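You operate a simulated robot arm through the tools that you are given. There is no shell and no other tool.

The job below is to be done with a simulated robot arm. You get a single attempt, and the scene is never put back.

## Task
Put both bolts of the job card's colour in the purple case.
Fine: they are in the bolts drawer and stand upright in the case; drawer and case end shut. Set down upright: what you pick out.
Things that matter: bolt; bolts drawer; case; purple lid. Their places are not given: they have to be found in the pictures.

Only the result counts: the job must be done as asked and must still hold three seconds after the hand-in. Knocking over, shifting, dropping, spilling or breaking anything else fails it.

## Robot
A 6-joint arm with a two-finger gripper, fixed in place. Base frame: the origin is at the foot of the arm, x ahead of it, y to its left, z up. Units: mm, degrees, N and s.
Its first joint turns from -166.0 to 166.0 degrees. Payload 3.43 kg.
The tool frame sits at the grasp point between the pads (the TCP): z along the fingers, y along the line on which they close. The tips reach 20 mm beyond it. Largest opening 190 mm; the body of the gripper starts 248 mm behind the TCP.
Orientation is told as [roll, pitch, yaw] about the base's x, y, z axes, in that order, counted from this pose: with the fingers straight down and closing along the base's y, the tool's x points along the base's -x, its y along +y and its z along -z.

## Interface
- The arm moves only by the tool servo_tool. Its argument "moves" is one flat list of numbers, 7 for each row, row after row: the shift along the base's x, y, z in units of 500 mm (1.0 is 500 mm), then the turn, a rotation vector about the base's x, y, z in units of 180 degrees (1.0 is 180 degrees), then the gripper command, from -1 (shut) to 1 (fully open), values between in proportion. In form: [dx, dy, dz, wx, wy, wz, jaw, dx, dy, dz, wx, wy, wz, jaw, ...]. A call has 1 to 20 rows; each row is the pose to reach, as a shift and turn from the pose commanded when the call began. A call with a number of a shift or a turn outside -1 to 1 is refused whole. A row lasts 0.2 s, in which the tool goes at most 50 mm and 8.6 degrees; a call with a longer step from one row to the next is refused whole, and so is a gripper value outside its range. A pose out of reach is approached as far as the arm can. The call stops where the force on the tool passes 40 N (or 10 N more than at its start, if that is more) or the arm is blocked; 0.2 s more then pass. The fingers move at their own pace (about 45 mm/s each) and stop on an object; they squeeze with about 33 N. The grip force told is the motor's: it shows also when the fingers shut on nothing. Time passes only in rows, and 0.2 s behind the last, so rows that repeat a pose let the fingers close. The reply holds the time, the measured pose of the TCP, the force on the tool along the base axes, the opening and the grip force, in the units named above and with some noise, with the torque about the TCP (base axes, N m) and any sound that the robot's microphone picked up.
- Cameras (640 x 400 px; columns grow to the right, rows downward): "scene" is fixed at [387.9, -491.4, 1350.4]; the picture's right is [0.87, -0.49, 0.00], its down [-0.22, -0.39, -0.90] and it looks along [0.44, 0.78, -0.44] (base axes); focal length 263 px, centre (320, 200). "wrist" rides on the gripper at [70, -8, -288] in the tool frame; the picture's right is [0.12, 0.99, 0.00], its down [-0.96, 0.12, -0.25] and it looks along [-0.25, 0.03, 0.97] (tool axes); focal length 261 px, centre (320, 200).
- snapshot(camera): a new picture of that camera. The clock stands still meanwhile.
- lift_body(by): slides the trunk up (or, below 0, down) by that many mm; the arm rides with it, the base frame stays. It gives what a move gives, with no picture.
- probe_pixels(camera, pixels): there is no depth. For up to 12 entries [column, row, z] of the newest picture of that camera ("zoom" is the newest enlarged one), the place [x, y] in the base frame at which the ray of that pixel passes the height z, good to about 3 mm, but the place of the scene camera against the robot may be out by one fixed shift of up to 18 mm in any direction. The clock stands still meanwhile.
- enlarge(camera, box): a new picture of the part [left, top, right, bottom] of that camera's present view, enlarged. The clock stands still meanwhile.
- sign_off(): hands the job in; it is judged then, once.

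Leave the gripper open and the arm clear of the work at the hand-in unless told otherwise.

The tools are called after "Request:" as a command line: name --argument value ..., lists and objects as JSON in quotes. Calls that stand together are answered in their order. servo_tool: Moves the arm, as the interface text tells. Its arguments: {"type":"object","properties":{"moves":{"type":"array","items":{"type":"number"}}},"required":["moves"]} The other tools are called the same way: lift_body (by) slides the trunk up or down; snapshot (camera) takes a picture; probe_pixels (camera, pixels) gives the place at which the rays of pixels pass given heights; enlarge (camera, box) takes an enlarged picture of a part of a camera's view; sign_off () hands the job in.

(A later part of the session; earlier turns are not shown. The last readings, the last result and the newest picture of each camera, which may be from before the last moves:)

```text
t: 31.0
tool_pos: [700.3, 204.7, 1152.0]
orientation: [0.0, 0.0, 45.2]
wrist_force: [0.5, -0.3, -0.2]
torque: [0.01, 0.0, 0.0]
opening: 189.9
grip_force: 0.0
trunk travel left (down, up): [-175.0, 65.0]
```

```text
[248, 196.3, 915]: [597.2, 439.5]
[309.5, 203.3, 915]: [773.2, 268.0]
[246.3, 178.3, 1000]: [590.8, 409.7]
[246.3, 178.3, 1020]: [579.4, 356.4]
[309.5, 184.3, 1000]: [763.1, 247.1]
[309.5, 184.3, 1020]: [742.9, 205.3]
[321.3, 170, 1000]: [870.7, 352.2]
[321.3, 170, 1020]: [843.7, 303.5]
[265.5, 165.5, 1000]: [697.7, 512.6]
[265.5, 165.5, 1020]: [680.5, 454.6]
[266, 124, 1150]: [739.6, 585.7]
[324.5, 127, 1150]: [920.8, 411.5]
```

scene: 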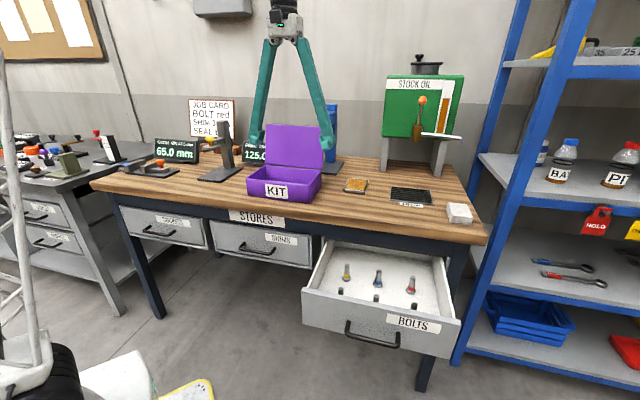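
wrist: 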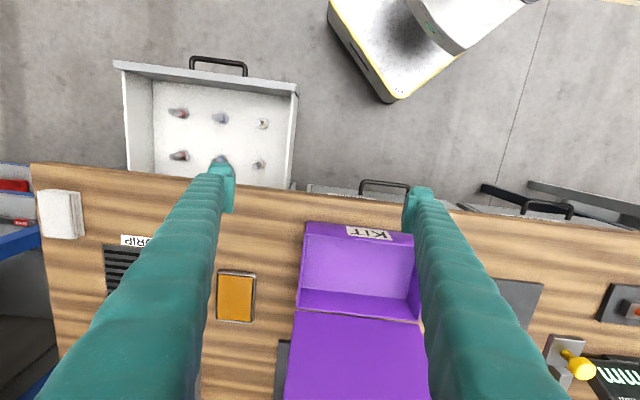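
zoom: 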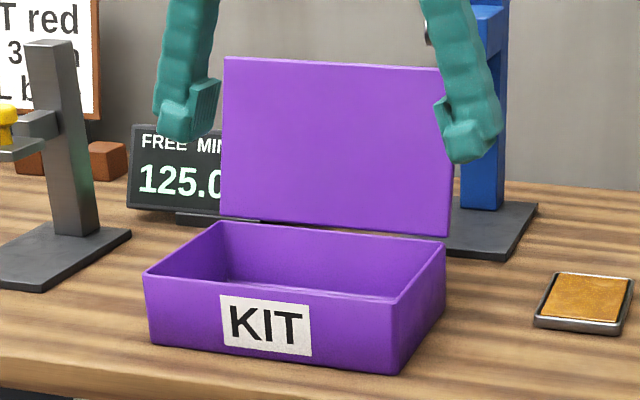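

Case: outer footprint about n=749..900, u=-366..-123 in bench axes, rim ~85 mm above the bench. I'll cross-check the bench height with the orange pad centre (236,296.5) and its corners in this new view.

Request:
enlarge --camera "wrist" --box '[200, 250, 280, 340]'

Request:
probe_pixels --camera "wrist" --pixels '[[236, 296.5, 900], [236, 296.5, 915], [236, 296.5, 930], [305, 289, 935], [406, 300, 935], [340, 195, 915], [240, 187, 915], [430, 207, 915]]'

```text
4.44 times, centred on (240, 295) of wrist
```

zoom: 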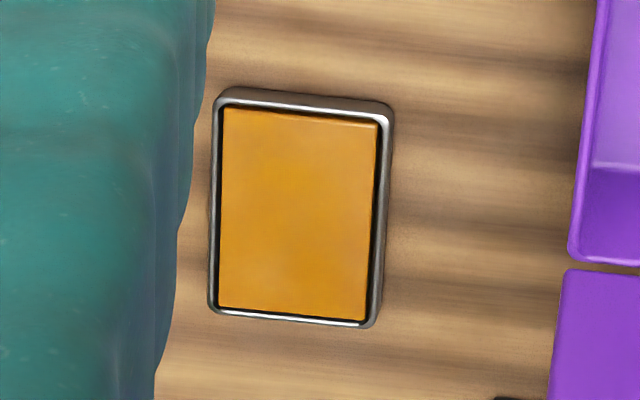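

```text
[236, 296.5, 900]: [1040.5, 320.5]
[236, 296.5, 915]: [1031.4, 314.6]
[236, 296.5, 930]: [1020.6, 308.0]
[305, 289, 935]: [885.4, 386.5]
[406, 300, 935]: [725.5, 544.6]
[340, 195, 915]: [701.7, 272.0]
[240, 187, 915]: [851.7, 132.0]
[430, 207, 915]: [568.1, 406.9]
```

The bench height of 915 is consistent. Now I'll move above the front red bolt (about (936,-140)) with the fingers at 60 mm, stopping at z≈900 to look.

Request:
servo_tool --moves '[0.0429, -0.0627, -0.0458, 0, 0, 0, 0.5, 0.0858, -0.1255, -0.0916, 0, 0, 0, 0, 0.1287, -0.1882, -0.1375, 0, 0, 0, -0.368, 0.1716, -0.2509, -0.1833, 0, 0, 0, -0.368, 0.2145, -0.3136, -0.2291, 0, 0, 0, -0.368, 0.2575, -0.3764, -0.2749, 0, 0, 0, -0.368, 0.3004, -0.4391, -0.3207, 0, 0, 0, -0.368, 0.3433, -0.5018, -0.3665, 0, 0, 0, -0.368, 0.3862, -0.5645, -0.4124, 0, 0, 0, -0.368, 0.4291, -0.6273, -0.4582, 0, 0, 0, -0.368, 0.472, -0.69, -0.504, 0, 0, 0, -0.368, 0.472, -0.69, -0.504, 0, 0, 0, -0.368]'

Request:
snapshot --camera "wrist"

Request:
enlarge --camera "wrist" --box '[240, 120, 400, 220]'

Request:
snapshot --camera "scene"

```text
t: 33.6
tool_pos: [937.2, -142.2, 897.3]
orientation: [0.0, 0.0, 45.1]
wrist_force: [-0.5, -0.9, 0.6]
torque: [0.03, 0.01, -0.02]
opening: 60.0
grip_force: 0.1
trunk travel left (down, up): [-175.0, 65.0]
```

```text
taken
```

wrist: 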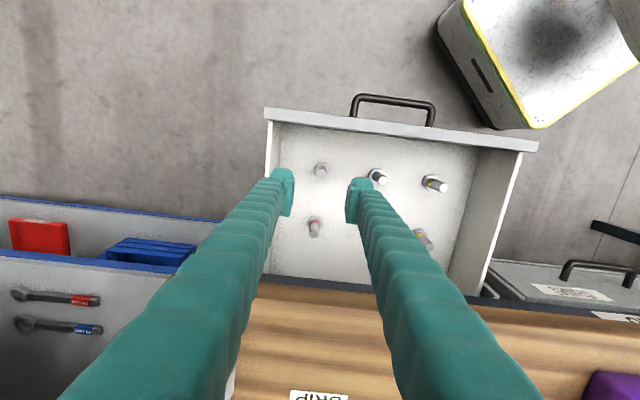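

```text
4.00 times, centred on (320, 170) of wrist
```

zoom: 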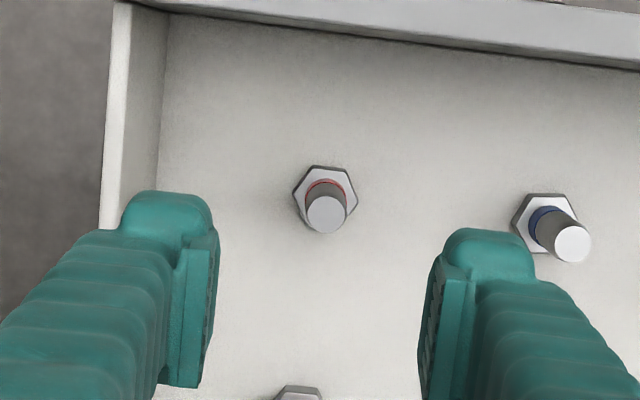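

```text
taken
```

scene: 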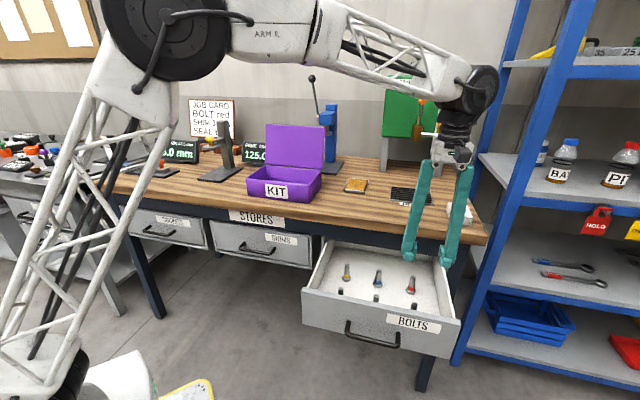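

The front red bolt is almost on the tool axis: its top at (321.5,173.3) against the expected (319.7,172.3). I'll probe its exact position.

Request:
probe_pixels --camera "wrist" --pixels '[[321.5, 173.3, 700], [321.5, 173.3, 708], [321.5, 173.3, 716], [321.3, 169, 635], [321.3, 169, 645], [321.3, 169, 655]]'

```text
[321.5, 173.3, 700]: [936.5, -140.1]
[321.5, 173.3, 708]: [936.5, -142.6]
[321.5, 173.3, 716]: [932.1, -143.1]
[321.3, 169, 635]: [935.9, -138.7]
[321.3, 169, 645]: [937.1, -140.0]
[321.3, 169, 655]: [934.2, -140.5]
```

Aligned within 2 mm. I'll descend to z≈690 around the shaft, then close.

Request:
servo_tool --moves '[-0.002, 0.003, -0.07, 0, 0, 0, -0.368, -0.002, 0.003, -0.14, 0, 0, 0, -0.368, -0.002, 0.003, -0.21, 0, 0, 0, -0.368, -0.002, 0.003, -0.28, 0, 0, 0, -0.368, -0.002, 0.003, -0.34, 0, 0, 0, -0.368, -0.002, 0.003, -0.38, 0, 0, 0, -0.368, -0.002, 0.003, -0.41, 0, 0, 0, -0.368, -0.002, 0.003, -0.41, 0, 0, 0, -0.368]'

Request:
enlarge --camera "wrist" --box '[220, 100, 420, 250]'

Request:
enlarge --camera "scene" --box '[340, 220, 480, 330]'

```text
t: 35.4
tool_pos: [934.7, -140.2, 693.8]
orientation: [0.0, -0.1, 45.0]
wrist_force: [-0.4, 0.0, -0.4]
torque: [0.0, 0.0, -0.01]
opening: 60.2
grip_force: 0.1
trunk travel left (down, up): [-175.0, 65.0]
```

```text
2.67 times, centred on (320, 175) of wrist
```

zoom: 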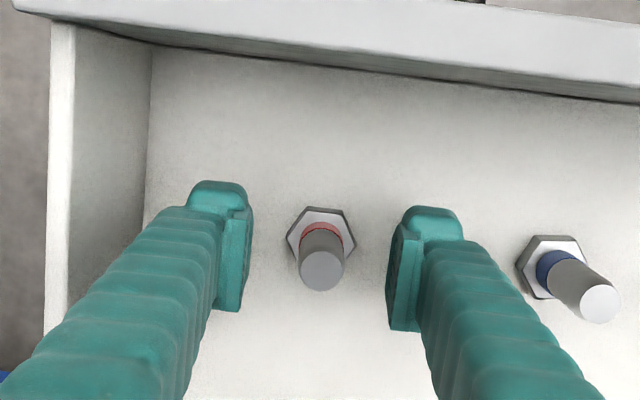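

```text
3.64 times, centred on (410, 275) of scene
```

zoom: 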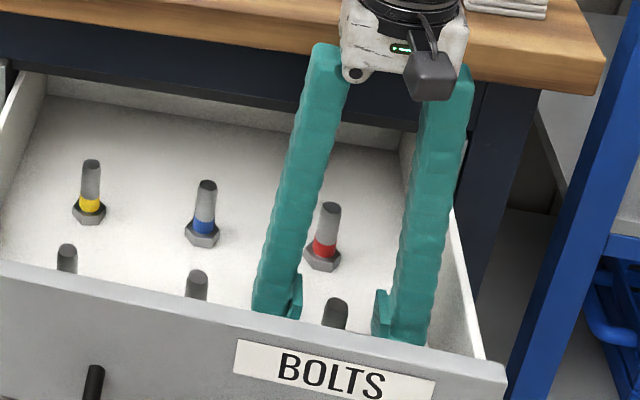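

The shaft is centred between the pads. I'll go 4 mm lower and close.

Request:
servo_tool --moves '[0, 0, -0.008, 0, 0, 0, -0.368, 0, 0, -0.008, 0, 0, 0, -1, 0, 0, -0.008, 0, 0, 0, -1, 0, 0, -0.008, 0, 0, 0, -1, 0, 0, -0.008, 0, 0, 0, -1, 0, 0, -0.008, 0, 0, 0, -1]'

Request:
enlarge --camera "wrist" --box '[220, 100, 420, 250]'

```text
t: 36.8
tool_pos: [934.3, -139.5, 689.3]
orientation: [-0.1, 0.0, 45.1]
wrist_force: [-0.4, 0.7, 0.2]
torque: [-0.01, 0.02, -0.01]
opening: 18.5
grip_force: 33.4
trunk travel left (down, up): [-175.0, 65.0]
```

```text
2.67 times, centred on (320, 175) of wrist
```

zoom: 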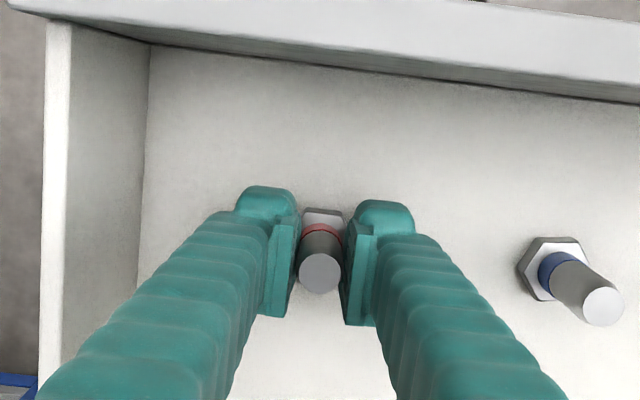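

Gripped at 18.5 mm with no side force. I'll lift straight up slowly and check the bolt.

Request:
servo_tool --moves '[0, 0, 0.02, 0, 0, 0, -1, 0, 0, 0.06, 0, 0, 0, -1, 0, 0, 0.12, 0, 0, 0, -1, 0, 0, 0.2, 0, 0, 0, -1, 0, 0, 0.28, 0, 0, 0, -1, 0, 0, 0.36, 0, 0, 0, -1, 0, 0, 0.44, 0, 0, 0, -1, 0, 0, 0.52, 0, 0, 0, -1, 0, 0, 0.6, 0, 0, 0, -1, 0, 0, 0.68, 0, 0, 0, -1, 0, 0, 0.76, 0, 0, 0, -1, 0, 0, 0.84, 0, 0, 0, -1, 0, 0, 0.84, 0, 0, 0, -1]'

Request:
snapshot --camera "scene"

Request:
enlarge --camera "wrist" --box '[220, 100, 420, 250]'

```text
t: 39.6
tool_pos: [934.6, -140.3, 1109.5]
orientation: [0.1, 0.0, 45.1]
wrist_force: [0.1, -0.2, -1.0]
torque: [0.03, -0.01, -0.02]
opening: 18.6
grip_force: 33.1
trunk travel left (down, up): [-175.0, 65.0]
```

```text
taken
```

scene: 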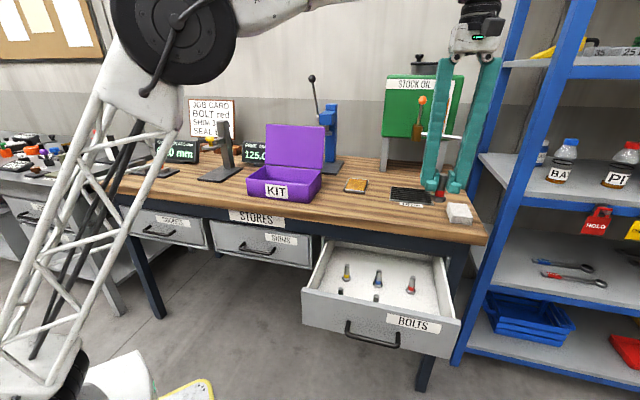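

```text
2.67 times, centred on (320, 175) of wrist
```

zoom: 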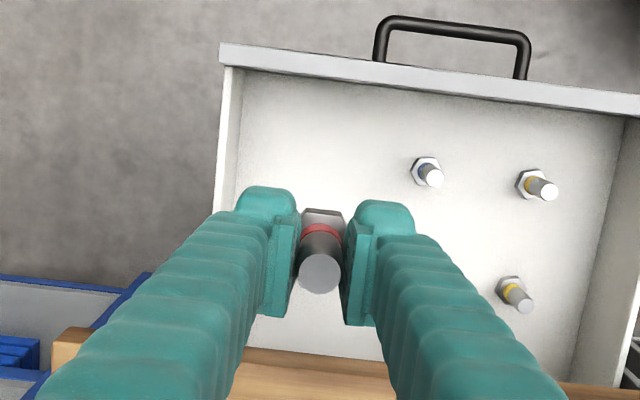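

The bolt hangs upright in the fingers. I'll carry it along in front of the bench to beside the case, keeping z≈1110.

Request:
servo_tool --moves '[-0.0542, 0.0641, 0, 0, 0, 0, -1, -0.1084, 0.1281, 0, 0, 0, 0, -1, -0.1627, 0.1922, 0, 0, 0, 0, -1, -0.2169, 0.2563, 0, 0, 0, 0, -1, -0.2711, 0.3204, 0, 0, 0, 0, -1, -0.3253, 0.3844, 0, 0, 0, 0, -1, -0.3795, 0.4485, 0, 0, 0, 0, -1, -0.4337, 0.5126, 0, 0, 0, 0, -1, -0.488, 0.5767, 0, 0, 0, 0, -1, -0.5422, 0.6407, 0, 0, 0, 0, -1, -0.5964, 0.7048, 0, 0, 0, 0, -1, -0.5964, 0.7048, 0, 0, 0, 0, -1]'

Request:
snapshot --camera "wrist"

Request:
snapshot --camera "scene"

```text
t: 42.2
tool_pos: [636.1, 212.7, 1110.4]
orientation: [0.0, -0.1, 45.0]
wrist_force: [0.4, 0.6, -2.7]
torque: [0.0, 0.0, 0.01]
opening: 18.7
grip_force: 33.2
trunk travel left (down, up): [-175.0, 65.0]
```

```text
taken
```

wrist: 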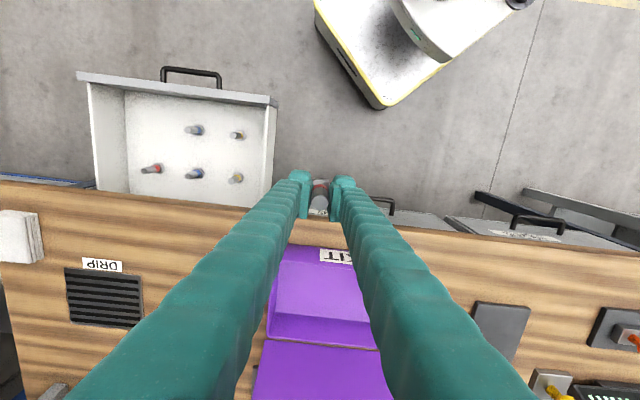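

```text
taken
```

scene: 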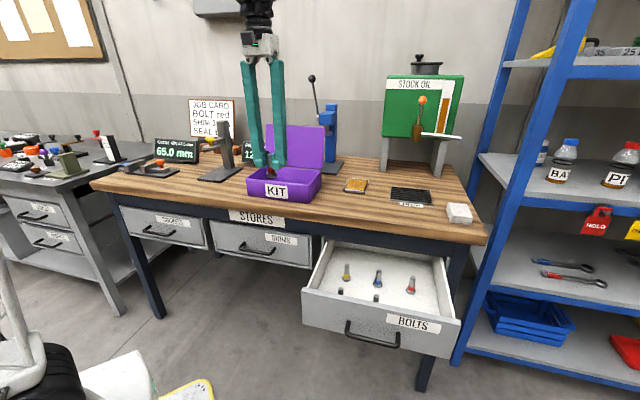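

The bolt is still held. I'll enlarge the case in this view to confirm its corners relative to the tool.

Request:
enlarge --camera "wrist" --box '[230, 230, 430, 400]'

Request:
probe_pixels --camera "wrist" --pixels '[[284, 245, 915], [281, 262, 1000], [268, 340, 1000], [376, 350, 1000], [275, 312, 925], [370, 322, 925]]'

```text
2.35 times, centred on (330, 315) of wrist
```

zoom: 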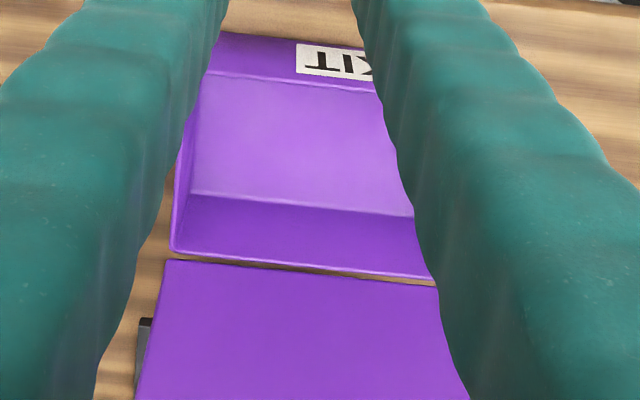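

```text
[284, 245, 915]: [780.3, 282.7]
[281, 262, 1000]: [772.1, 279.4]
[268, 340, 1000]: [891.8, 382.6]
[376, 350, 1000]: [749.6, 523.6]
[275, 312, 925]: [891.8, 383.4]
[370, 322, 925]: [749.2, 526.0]
```

Next I'll move the bolt over the case (bench axes n=815, u=-300) and go down to z≈1010, just inside the rim, then look.

Request:
servo_tool --moves '[0.0507, 0.0507, 0, 0, 0, 0, -1, 0.1013, 0.1014, 0, 0, 0, 0, -1, 0.152, 0.1521, 0, 0, 0, 0, -1, 0.2027, 0.2028, 0, 0, 0, 0, -1, 0.2533, 0.2535, 0, 0, 0, 0, -1, 0.304, 0.3042, 0, 0, 0, 0, -1, 0.304, 0.3042, -0.04, 0, 0, 0, -1, 0.304, 0.3042, -0.08, 0, 0, 0, -1, 0.304, 0.3042, -0.12, 0, 0, 0, -1, 0.304, 0.3042, -0.12, 0, 0, 0, -1]'

Request:
snapshot --camera "wrist"

Request:
enlarge --camera "scene" --box '[230, 100, 350, 210]'

```text
t: 44.4
tool_pos: [789.8, 365.3, 1048.3]
orientation: [0.0, 0.0, 45.2]
wrist_force: [-0.2, 0.0, -1.8]
torque: [-0.01, -0.01, -0.01]
opening: 18.7
grip_force: 32.8
trunk travel left (down, up): [-175.0, 65.0]
```

```text
taken
```

wrist: 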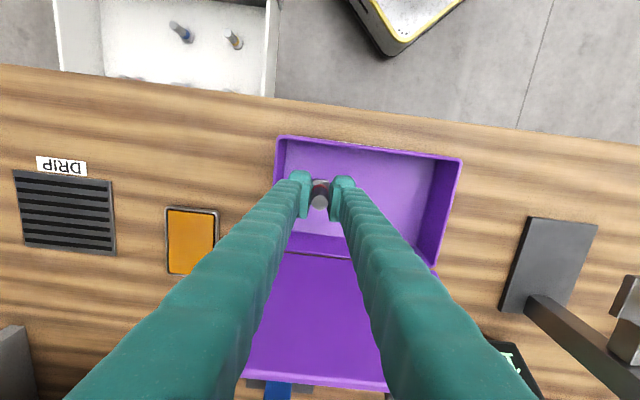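

```text
3.64 times, centred on (290, 155) of scene
```

zoom: 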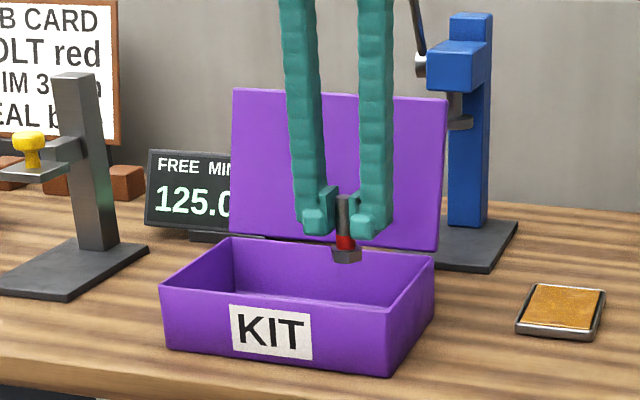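

Good view: the bolt is over the right-hand part of the case as seen from the front. I'll probe rim corners (277,138) and (461,160) and (300,235) for precise clearances.

Request:
probe_pixels --camera "wrist" --pixels '[[277, 137, 1000], [461, 160, 1000], [283, 145, 1000], [434, 271, 1000], [438, 262, 1000], [297, 231, 930], [420, 248, 930]]'

Request:
enlarge --camera "wrist" --box '[260, 120, 480, 290]'

```text
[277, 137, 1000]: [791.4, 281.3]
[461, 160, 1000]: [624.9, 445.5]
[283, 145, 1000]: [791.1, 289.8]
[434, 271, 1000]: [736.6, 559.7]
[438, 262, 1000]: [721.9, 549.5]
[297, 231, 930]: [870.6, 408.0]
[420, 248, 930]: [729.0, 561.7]
```

```text
2.35 times, centred on (370, 205) of wrist
```

zoom: 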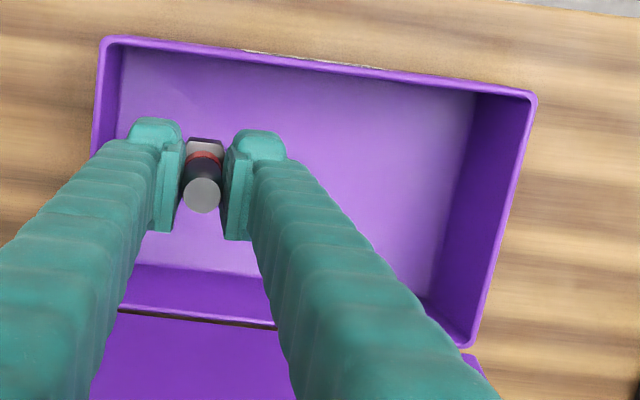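

Clearances are fine (20 mm to the side wall). I'll descend to z≈993 and then go in small steps until the bolt touches the floor.

Request:
servo_tool --moves '[0, 0, -0.04, 0, 0, 0, -1, 0, 0, -0.08, 0, 0, 0, -1, 0, 0, -0.11, 0, 0, 0, -1, 0, 0, -0.11, 0, 0, 0, -1]'

Request:
enlarge --camera "scene" --box '[230, 100, 350, 210]'

```text
t: 45.4
tool_pos: [789.5, 364.9, 994.0]
orientation: [0.0, -0.1, 45.2]
wrist_force: [-0.3, 0.1, -2.1]
torque: [-0.03, 0.01, 0.01]
opening: 18.7
grip_force: 33.3
trunk travel left (down, up): [-175.0, 65.0]
```

```text
3.64 times, centred on (290, 155) of scene
```

zoom: 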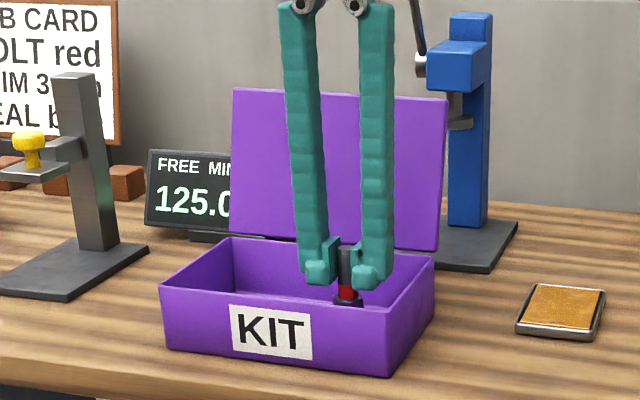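

Request:
servo_tool --moves '[0, 0, -0.004, 0, 0, 0, -1, 0, 0, -0.008, 0, 0, 0, -1, 0, 0, -0.012, 0, 0, 0, -1, 0, 0, -0.016, 0, 0, 0, -1]'

```text
t: 46.4
tool_pos: [788.1, 364.1, 987.7]
orientation: [0.0, 0.0, 45.1]
wrist_force: [0.2, -0.6, -2.6]
torque: [0.0, 0.0, 0.01]
opening: 18.6
grip_force: 33.2
trunk travel left (down, up): [-175.0, 65.0]
```

No contact yet; another 6 mm down in small steps.

Request:
servo_tool --moves '[0, 0, -0.004, 0, 0, 0, -1, 0, 0, -0.008, 0, 0, 0, -1, 0, 0, -0.012, 0, 0, 0, -1]'

```text
t: 47.2
tool_pos: [789.0, 363.6, 981.1]
orientation: [0.0, 0.0, 45.0]
wrist_force: [-0.1, 0.6, -2.5]
torque: [0.01, 0.04, -0.03]
opening: 18.6
grip_force: 32.7
trunk travel left (down, up): [-175.0, 65.0]
```

Request:
servo_tool --moves '[0, 0, -0.004, 0, 0, 0, -1, 0, 0, -0.008, 0, 0, 0, -1]'

Request:
enlarge --camera "scene" --box '[255, 140, 325, 200]'

```text
t: 47.8
tool_pos: [788.5, 365.4, 976.9]
orientation: [0.0, 0.0, 45.0]
wrist_force: [-0.6, 0.0, -2.4]
torque: [-0.02, 0.02, 0.01]
opening: 18.8
grip_force: 33.0
trunk travel left (down, up): [-175.0, 65.0]
```

```text
6.67 times, centred on (290, 170) of scene
```

zoom: 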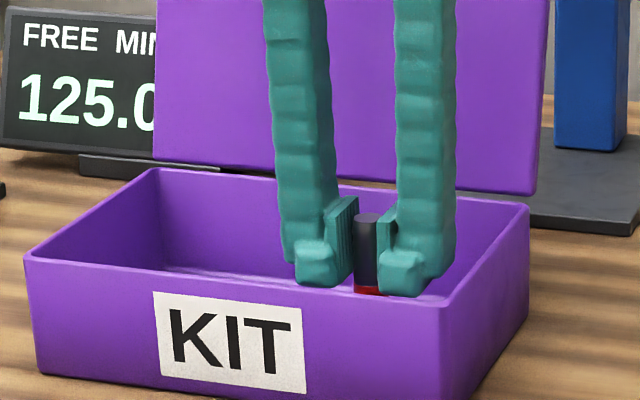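

Request:
servo_tool --moves '[0, 0, -0.004, 0, 0, 0, -1, 0, 0, -0.008, 0, 0, 0, -1]'

```text
t: 48.4
tool_pos: [788.2, 363.9, 971.7]
orientation: [0.0, 0.0, 45.2]
wrist_force: [1.2, 0.6, -1.9]
torque: [0.01, 0.01, -0.06]
opening: 18.7
grip_force: 33.5
trunk travel left (down, up): [-175.0, 65.0]
```

Request:
servo_tool --moves '[0, 0, -0.004, 0, 0, 0, -1, 0, 0, -0.008, 0, 0, 0, -1]'

```text
t: 49.0
tool_pos: [788.3, 364.9, 968.7]
orientation: [0.0, 0.1, 45.1]
wrist_force: [-0.4, 0.2, -2.5]
torque: [-0.01, -0.04, 0.02]
opening: 18.8
grip_force: 32.9
trunk travel left (down, up): [-175.0, 65.0]
```

Request:
servo_tool --moves '[0, 0, -0.004, 0, 0, 0, -1, 0, 0, -0.007, 0, 0, 0, -1]'

```text
t: 49.6
tool_pos: [789.8, 365.2, 965.5]
orientation: [0.0, 0.0, 45.1]
wrist_force: [0.3, -0.1, -1.9]
torque: [0.0, -0.02, 0.0]
opening: 18.5
grip_force: 32.9
trunk travel left (down, up): [-175.0, 65.0]
```

Request:
servo_tool --moves '[0, 0, -0.003, 0, 0, 0, -1, 0, 0, -0.006, 0, 0, 0, -1]'

```text
t: 50.2
tool_pos: [788.8, 365.4, 962.2]
orientation: [-0.1, -0.1, 45.1]
wrist_force: [-0.7, -0.4, -2.4]
torque: [0.0, 0.02, 0.05]
opening: 18.6
grip_force: 32.5
trunk travel left (down, up): [-175.0, 65.0]
```

Request:
servo_tool --moves '[0, 0, -0.003, 0, 0, 0, -1, 0, 0, -0.006, 0, 0, 0, -1]'

Request:
enlarge --camera "wrist" --box '[260, 110, 480, 270]'

```text
t: 50.8
tool_pos: [787.8, 364.9, 959.3]
orientation: [0.0, -0.1, 45.0]
wrist_force: [0.4, 0.1, -2.0]
torque: [-0.01, 0.01, 0.02]
opening: 18.6
grip_force: 32.7
trunk travel left (down, up): [-175.0, 65.0]
```

```text
2.50 times, centred on (370, 190) of wrist
```

zoom: 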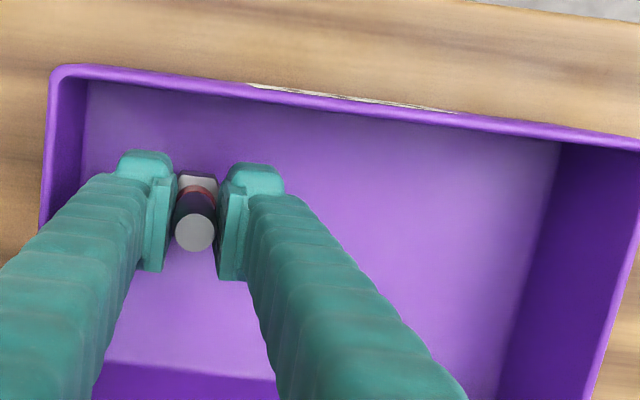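

Request:
servo_tool --moves '[0, 0, -0.003, 0, 0, 0, -1, 0, 0, -0.006, 0, 0, 0, -1]'

```text
t: 51.4
tool_pos: [788.7, 364.0, 956.3]
orientation: [0.0, 0.0, 45.1]
wrist_force: [-0.3, -1.0, -2.6]
torque: [0.01, -0.01, 0.01]
opening: 18.9
grip_force: 33.0
trunk travel left (down, up): [-175.0, 65.0]
```

Request:
servo_tool --moves '[0, 0, -0.003, 0, 0, 0, -1, 0, 0, -0.006, 0, 0, 0, -1]'

```text
t: 52.0
tool_pos: [789.6, 364.1, 953.1]
orientation: [0.0, 0.0, 45.1]
wrist_force: [0.7, 0.2, -1.5]
torque: [0.0, -0.02, -0.01]
opening: 18.8
grip_force: 33.4
trunk travel left (down, up): [-175.0, 65.0]
```

Request:
servo_tool --moves '[0, 0, -0.003, 0, 0, 0, -1, 0, 0, -0.005, 0, 0, 0, -1]'

Request:
enlarge --camera "scene" --box '[255, 140, 325, 200]'

```text
t: 52.6
tool_pos: [788.9, 364.2, 951.4]
orientation: [0.0, -0.1, 45.0]
wrist_force: [-0.7, -0.1, 6.3]
torque: [0.0, 0.03, -0.02]
opening: 18.6
grip_force: 32.8
trunk travel left (down, up): [-175.0, 65.0]
```

```text
6.67 times, centred on (290, 170) of scene
```

zoom: 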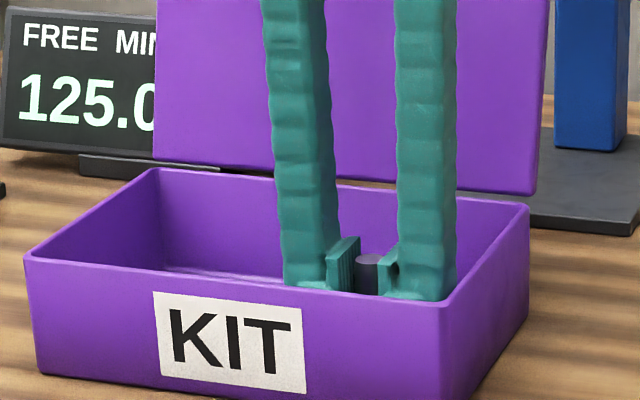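

Contact: the vertical force changed from -2 to +6 N at z≈951, so the bolt stands on the case floor. I'll open to 40 mm and look before lifting.

Request:
servo_tool --moves '[0, 0, 0, 0, 0, 0, -0.9, 0, 0, 0, 0, 0, 0, -0.8, 0, 0, 0, 0, 0, 0, -0.7, 0, 0, 0, 0, 0, 0, -0.579, 0, 0, 0, 0, 0, 0, -0.579]'

Request:
enlarge --camera "wrist" --box '[260, 110, 480, 270]'

```text
t: 53.8
tool_pos: [788.5, 365.3, 949.7]
orientation: [0.1, 0.0, 45.1]
wrist_force: [0.0, 0.5, -0.6]
torque: [-0.01, -0.04, 0.0]
opening: 40.0
grip_force: 0.1
trunk travel left (down, up): [-175.0, 65.0]
```

```text
2.50 times, centred on (370, 190) of wrist
```

zoom: 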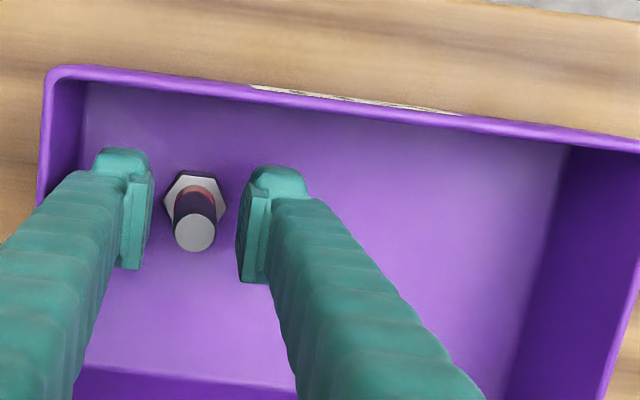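

The bolt stands free and upright. I'll lift straight up and back away from the case.

Request:
servo_tool --moves '[0, 0, 0.03, 0, 0, 0, -0.579, 0, 0, 0.08, 0, 0, 0, -0.579, 0, 0, 0.16, 0, 0, 0, -0.579, 0, 0, 0.24, 0, 0, 0, -0.579, 0, 0, 0.32, 0, 0, 0, -0.579, -0.06, -0.06, 0.32, 0, 0, 0, -0.579, -0.12, -0.12, 0.32, 0, 0, 0, -0.579, -0.18, -0.18, 0.32, 0, 0, 0, -0.368, -0.24, -0.24, 0.32, 0, 0, 0, -0.368, -0.304, -0.304, 0.32, 0, 0, 0, -0.368, -0.304, -0.304, 0.32, 0, 0, 0, -0.368]'

Request:
snapshot --camera "wrist"

Request:
snapshot --camera "scene"

```text
t: 56.2
tool_pos: [635.3, 212.0, 1111.3]
orientation: [0.0, -0.1, 45.1]
wrist_force: [-0.1, -0.1, -0.1]
torque: [0.04, -0.02, -0.01]
opening: 60.0
grip_force: 0.0
trunk travel left (down, up): [-175.0, 65.0]
```

```text
taken
```

wrist: 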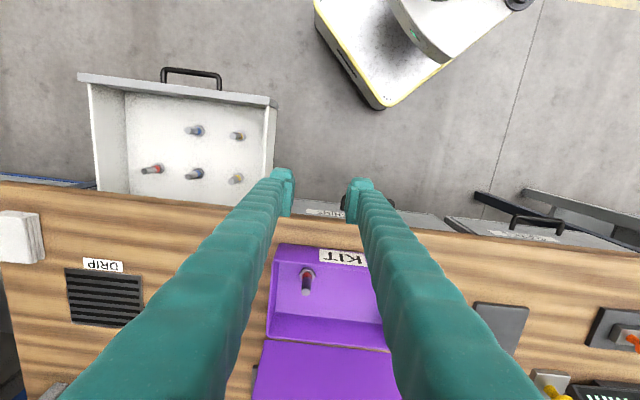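

```text
taken
```

scene: 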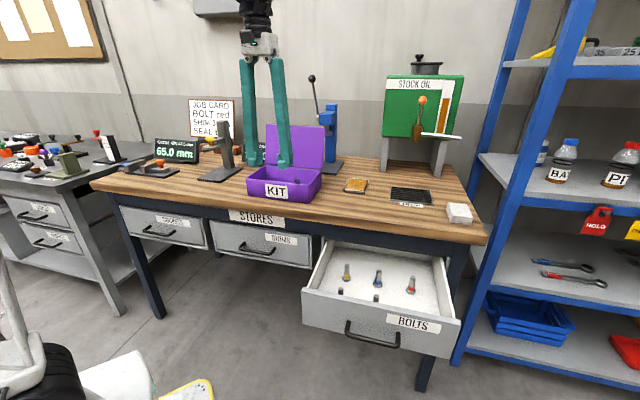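

The first red bolt stands in the case. Now I'll go back to the drawer for the back red bolt, tilting the tool 25 degrees toward the bench so that the fingers clear the bench edge.

Request:
servo_tool --moves '[0.0538, -0.0639, -0.0291, 0.0089, -0.0089, 0, -0.368, 0.1076, -0.1277, -0.0582, 0.0179, -0.0179, 0, -0.368, 0.1615, -0.1916, -0.0873, 0.0268, -0.0268, 0, -0.368, 0.2153, -0.2555, -0.1164, 0.0357, -0.0357, 0, -0.368, 0.2691, -0.3194, -0.1455, 0.0446, -0.0446, 0, -0.368, 0.3229, -0.3832, -0.1745, 0.0536, -0.0536, 0, -0.368, 0.3767, -0.4471, -0.2036, 0.0625, -0.0625, 0, -0.368, 0.4305, -0.511, -0.2327, 0.0714, -0.0714, 0, -0.368, 0.4844, -0.5748, -0.2618, 0.0804, -0.0804, 0, -0.368, 0.5382, -0.6387, -0.2909, 0.0893, -0.0893, 0, -0.368, 0.592, -0.7026, -0.32, 0.0982, -0.0982, 0, -0.368, 0.592, -0.7026, -0.32, 0.0982, -0.0982, 0, -0.368]'

Request:
snapshot --camera "wrist"

Request:
enlarge --camera "wrist" --box '[240, 130, 400, 250]'

Request:
snapshot --camera "scene"

```text
t: 58.8
tool_pos: [931.6, -139.9, 948.6]
orientation: [0.0, -25.1, 45.1]
wrist_force: [0.2, -0.5, -0.3]
torque: [0.02, -0.01, -0.01]
opening: 59.9
grip_force: 0.0
trunk travel left (down, up): [-175.0, 65.0]
```

```text
taken
```

wrist: 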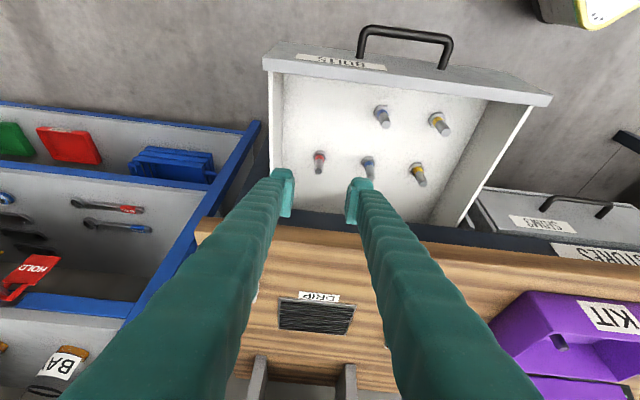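

```text
3.33 times, centred on (320, 190) of wrist
```

zoom: 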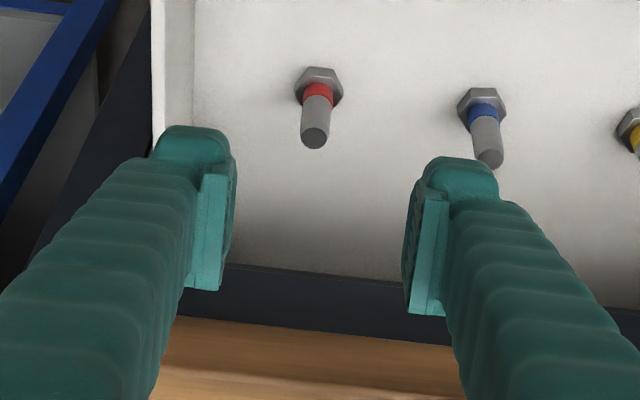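

```text
taken
```

scene: 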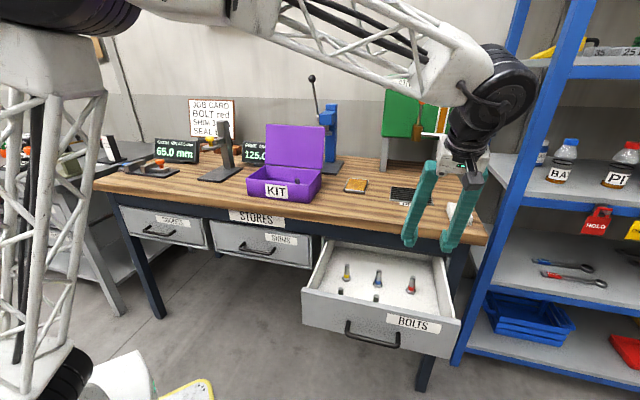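

The back red bolt stands clear in view: top at (318.3,171.7), head at (319.7,156.4). I'll probe these.

Request:
probe_pixels --camera "wrist" --pixels '[[318.3, 171.7, 695], [318.3, 171.7, 700], [318.3, 171.7, 705], [318.3, 171.7, 710], [319.7, 156.4, 645], [319.7, 156.4, 650], [319.7, 156.4, 655], [319.7, 156.4, 660], [337, 234, 900], [337, 234, 870]]'

```text
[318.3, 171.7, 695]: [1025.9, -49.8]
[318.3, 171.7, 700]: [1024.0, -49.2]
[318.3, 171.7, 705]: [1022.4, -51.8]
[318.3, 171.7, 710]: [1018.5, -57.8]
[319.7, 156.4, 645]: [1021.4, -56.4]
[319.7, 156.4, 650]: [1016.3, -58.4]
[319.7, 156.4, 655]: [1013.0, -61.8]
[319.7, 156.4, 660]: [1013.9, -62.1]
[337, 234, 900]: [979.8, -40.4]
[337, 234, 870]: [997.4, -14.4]
```

The bolt is at about (1018,-56), top near z 708. I'll move in to an intermediate point (n=620, z=800) with the tilt kept.

Request:
servo_tool --moves '[0.0176, 0.0165, -0.0594, 0, 0, 0, -0.368, 0.0351, 0.033, -0.1189, 0, 0, 0, -0.368, 0.0527, 0.0496, -0.1783, 0, 0, 0, -0.368, 0.0702, 0.0661, -0.2378, 0, 0, 0, -0.368, 0.0878, 0.0826, -0.2972, 0, 0, 0, -0.368, 0.0878, 0.0826, -0.2972, 0, 0, 0, -0.368]'

Request:
enlarge --camera "wrist" --box '[220, 100, 420, 250]'

Request:
enlarge --camera "scene" --box '[340, 180, 500, 320]'

```text
t: 60.2
tool_pos: [976.9, -97.2, 801.1]
orientation: [0.0, -25.1, 45.0]
wrist_force: [-0.9, -1.1, 0.2]
torque: [0.03, 0.03, -0.02]
opening: 59.8
grip_force: 0.0
trunk travel left (down, up): [-175.0, 65.0]
```

```text
2.67 times, centred on (320, 175) of wrist
```

zoom: 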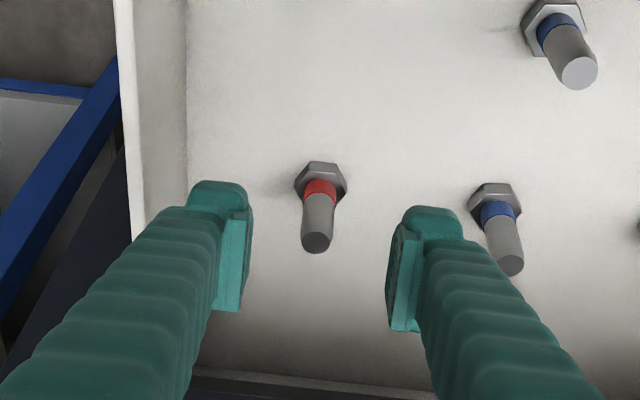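

```text
2.86 times, centred on (420, 250) of scene
```

zoom: 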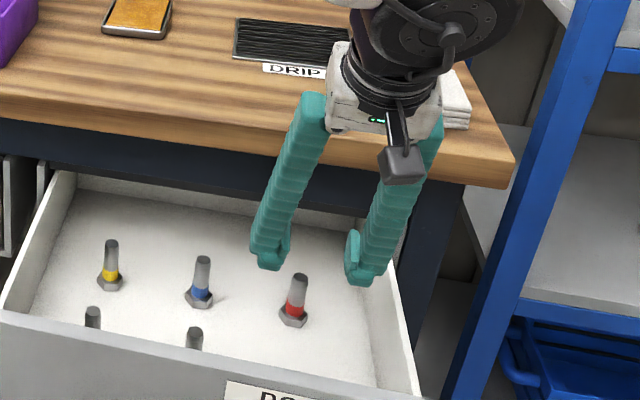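

The bolt sits centred between the fingers laterally (u offset <1 mm), 60 mm further in. I'll continue to the grasp point (n=682, z=692).

Request:
servo_tool --moves '[0.017, 0.017, -0.0436, 0, 0, 0, -0.368, 0.034, 0.034, -0.0872, 0, 0, 0, -0.368, 0.0509, 0.0509, -0.1308, 0, 0, 0, -0.368, 0.0679, 0.0679, -0.1744, 0, 0, 0, -0.368, 0.0848, 0.0848, -0.216, 0, 0, 0, -0.368, 0.0848, 0.0848, -0.216, 0, 0, 0, -0.368]'

Request:
enlarge --camera "wrist" --box '[220, 100, 420, 250]'

Request:
enlarge --camera "scene" --box '[340, 180, 500, 320]'

```text
t: 61.6
tool_pos: [1019.1, -56.0, 692.4]
orientation: [0.0, -25.1, 45.2]
wrist_force: [0.6, 0.8, 0.1]
torque: [-0.01, 0.0, 0.02]
opening: 60.0
grip_force: 0.1
trunk travel left (down, up): [-175.0, 65.0]
```

```text
2.67 times, centred on (320, 175) of wrist
```

zoom: 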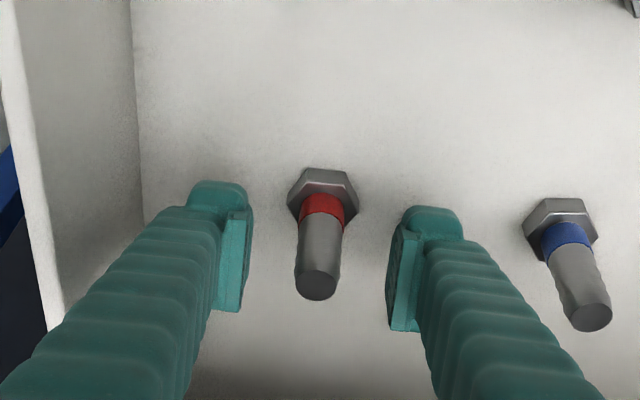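

```text
2.86 times, centred on (420, 250) of scene
```

zoom: 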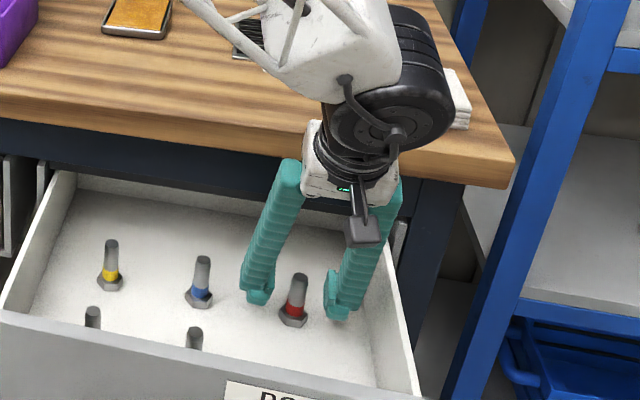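

No contact. I'll verify the bolt position relative to the pads with probes of its top (318.9,216.2) and head (321.1,171.3).

Request:
snapshot --camera "wrist"

Request:
probe_pixels --camera "wrist" --pixels '[[318.9, 216.2, 700], [318.9, 216.2, 706], [318.9, 216.2, 712], [318.9, 216.2, 718], [321.1, 171.3, 640], [321.1, 171.3, 646], [321.1, 171.3, 652], [321.1, 171.3, 658]]'

```text
taken
```

wrist: 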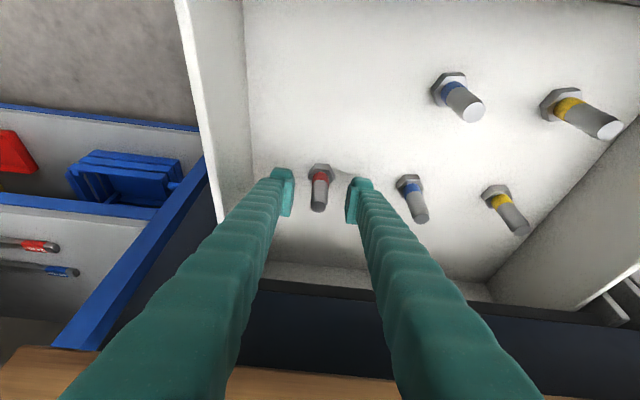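

```text
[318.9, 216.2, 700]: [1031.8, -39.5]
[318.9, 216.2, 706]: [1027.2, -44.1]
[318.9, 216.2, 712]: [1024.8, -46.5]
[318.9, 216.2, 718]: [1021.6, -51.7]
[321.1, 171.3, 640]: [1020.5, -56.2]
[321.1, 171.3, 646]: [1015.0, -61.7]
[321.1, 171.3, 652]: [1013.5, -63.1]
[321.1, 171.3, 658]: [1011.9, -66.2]
```

My conversion was off: the top is actually at row 206.8, which puts the bolt within 2 mm of the pad centre. Closing now.

Request:
servo_tool --moves '[0, 0, 0, 0, 0, 0, -1, 0, 0, 0, 0, 0, 0, -1, 0, 0, 0, 0, 0, 0, -1, 0, 0, 0, 0, 0, 0, -1, 0, 0, 0, 0, 0, 0, -1]'

Request:
enlarge --camera "wrist" --box '[220, 100, 420, 250]'

Request:
enlarge --camera "scene" --box '[340, 180, 500, 320]'

```text
t: 62.8
tool_pos: [1017.5, -56.1, 694.3]
orientation: [0.1, -25.1, 45.1]
wrist_force: [0.2, 0.4, -0.1]
torque: [0.05, 0.0, 0.0]
opening: 18.5
grip_force: 32.7
trunk travel left (down, up): [-175.0, 65.0]
```

```text
2.67 times, centred on (320, 175) of wrist
```

zoom: 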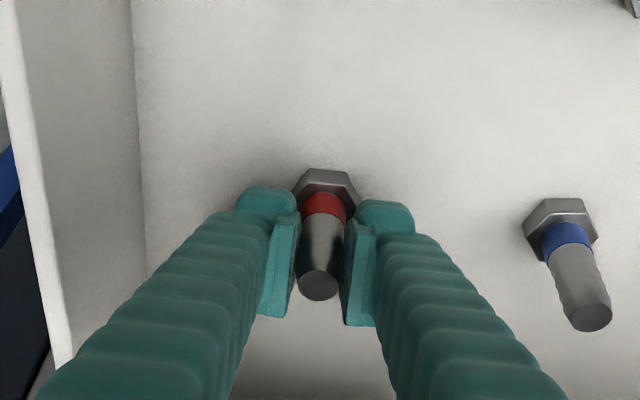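

```text
2.86 times, centred on (420, 250) of scene
```

zoom: 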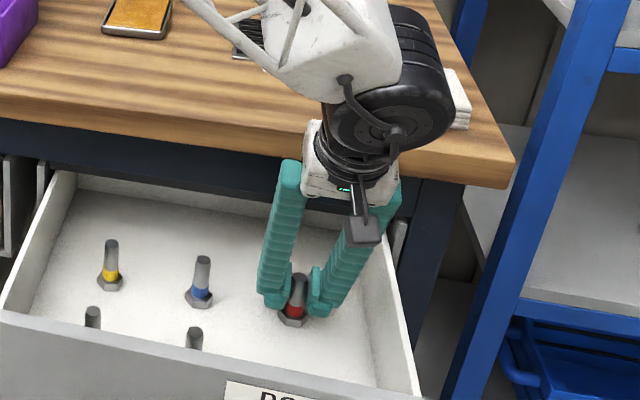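

Gripped at 18.5 mm. I'll lift 25 mm, draw it out from under the bench edge while rising, then lift to z≈1108 keeping the tilt.

Request:
servo_tool --moves '[0, 0, 0.02, 0, 0, 0, -1, 0, 0, 0.05, 0, 0, 0, -1, -0.0212, -0.0212, 0.08, 0, 0, 0, -1, -0.0566, -0.0566, 0.12, 0, 0, 0, -1, -0.099, -0.099, 0.16, 0, 0, 0, -1, -0.1414, -0.1414, 0.2, 0, 0, 0, -1, -0.1556, -0.1556, 0.27, 0, 0, 0, -1, -0.1556, -0.1556, 0.35, 0, 0, 0, -1, -0.1556, -0.1556, 0.43, 0, 0, 0, -1, -0.1556, -0.1556, 0.51, 0, 0, 0, -1, -0.1556, -0.1556, 0.59, 0, 0, 0, -1, -0.1556, -0.1556, 0.67, 0, 0, 0, -1, -0.1556, -0.1556, 0.75, 0, 0, 0, -1, -0.1556, -0.1556, 0.83, 0, 0, 0, -1, -0.1556, -0.1556, 0.83, 0, 0, 0, -1]'

Request:
snapshot --camera "scene"

Request:
enlarge --camera "wrist" --box '[220, 100, 420, 250]'

```text
t: 66.0
tool_pos: [940.1, -134.2, 1107.8]
orientation: [0.0, -25.0, 45.1]
wrist_force: [0.7, 0.1, -1.7]
torque: [-0.01, 0.05, 0.01]
opening: 18.3
grip_force: 32.9
trunk travel left (down, up): [-175.0, 65.0]
```

```text
taken
```

scene: 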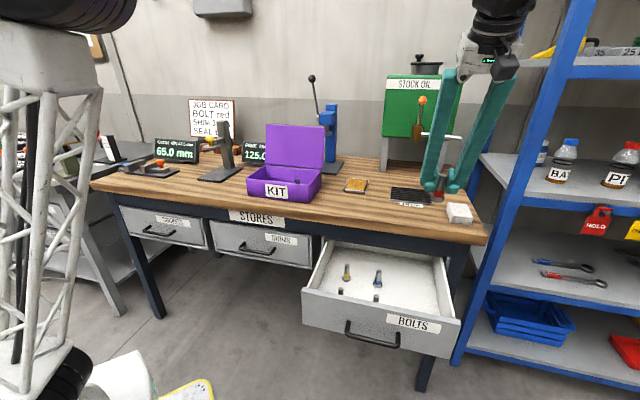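

```text
2.67 times, centred on (320, 175) of wrist
```

zoom: 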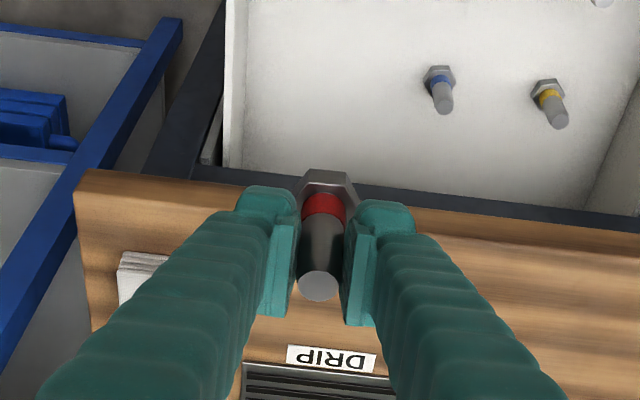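

The bolt is held unchanged, still vertical. I'll carry it along in front of the bench to n=600, u=-185 at the same height and tilt.

Request:
servo_tool --moves '[-0.0592, 0.0658, 0, 0, 0, 0, -1, -0.1185, 0.1316, 0, 0, 0, 0, -1, -0.1777, 0.1973, 0, 0, 0, 0, -1, -0.2369, 0.2631, 0, 0, 0, 0, -1, -0.2962, 0.3289, 0, 0, 0, 0, -1, -0.3554, 0.3947, 0, 0, 0, 0, -1, -0.4146, 0.4605, 0, 0, 0, 0, -1, -0.4738, 0.5262, 0, 0, 0, 0, -1, -0.5331, 0.592, 0, 0, 0, 0, -1, -0.5923, 0.6578, 0, 0, 0, 0, -1, -0.6515, 0.7236, 0, 0, 0, 0, -1, -0.7108, 0.7894, 0, 0, 0, 0, -1, -0.77, 0.8552, 0, 0, 0, 0, -1, -0.77, 0.8552, 0, 0, 0, 0, -1]'

Request:
snapshot --camera "wrist"

Request:
snapshot --camera "scene"

```text
t: 69.0
tool_pos: [556.3, 294.7, 1107.7]
orientation: [0.0, -25.1, 45.1]
wrist_force: [-0.3, 0.1, -2.2]
torque: [0.01, 0.01, 0.01]
opening: 18.3
grip_force: 32.9
trunk travel left (down, up): [-175.0, 65.0]
```

```text
taken
```

wrist: 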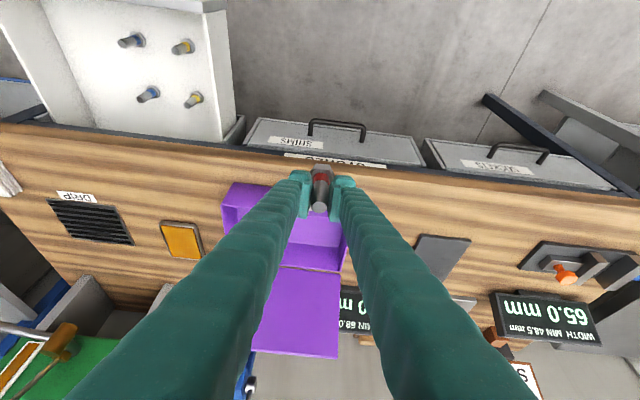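

```text
taken
```

scene: 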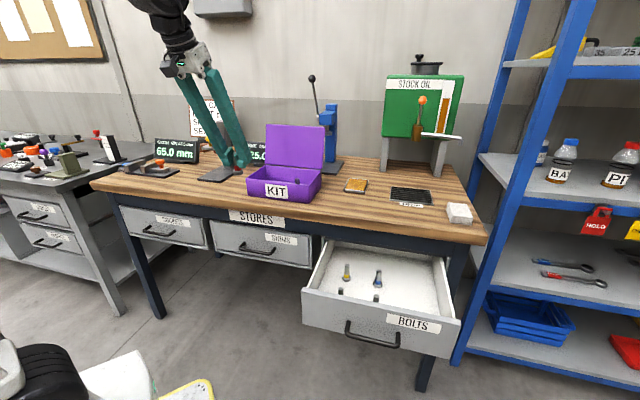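

I'll move the bolt over the left half of the case (n=830, u=-195) and lower to about z=1048, then look.

Request:
servo_tool --moves '[0.0561, 0.0514, 0, 0, 0, 0, -1, 0.1122, 0.1027, 0, 0, 0, 0, -1, 0.1683, 0.1541, 0, 0, 0, 0, -1, 0.2244, 0.2055, 0, 0, 0, 0, -1, 0.2805, 0.2568, 0, 0, 0, 0, -1, 0.3366, 0.3082, 0, 0, 0, 0, -1, 0.3366, 0.3082, -0.06, 0, 0, 0, -1, 0.3366, 0.3082, -0.12, 0, 0, 0, -1, 0.3366, 0.3082, -0.12, 0, 0, 0, -1]'

Request:
snapshot --camera "wrist"

Request:
enlarge --camera "scene" --box '[210, 90, 350, 210]'

```text
t: 71.0
tool_pos: [724.2, 449.2, 1048.7]
orientation: [-0.2, -25.1, 45.1]
wrist_force: [-0.9, -0.3, -2.7]
torque: [0.02, -0.01, -0.01]
opening: 18.4
grip_force: 32.9
trunk travel left (down, up): [-175.0, 65.0]
```

```text
taken
```

wrist: 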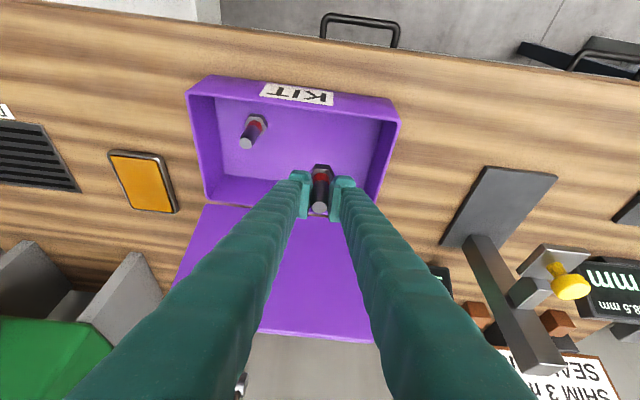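

```text
3.33 times, centred on (280, 150) of scene
```

zoom: 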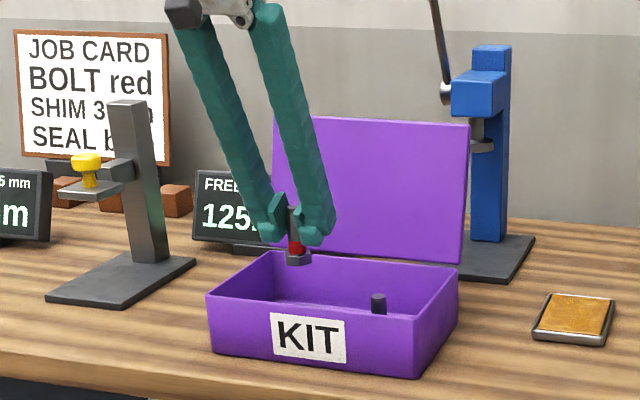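

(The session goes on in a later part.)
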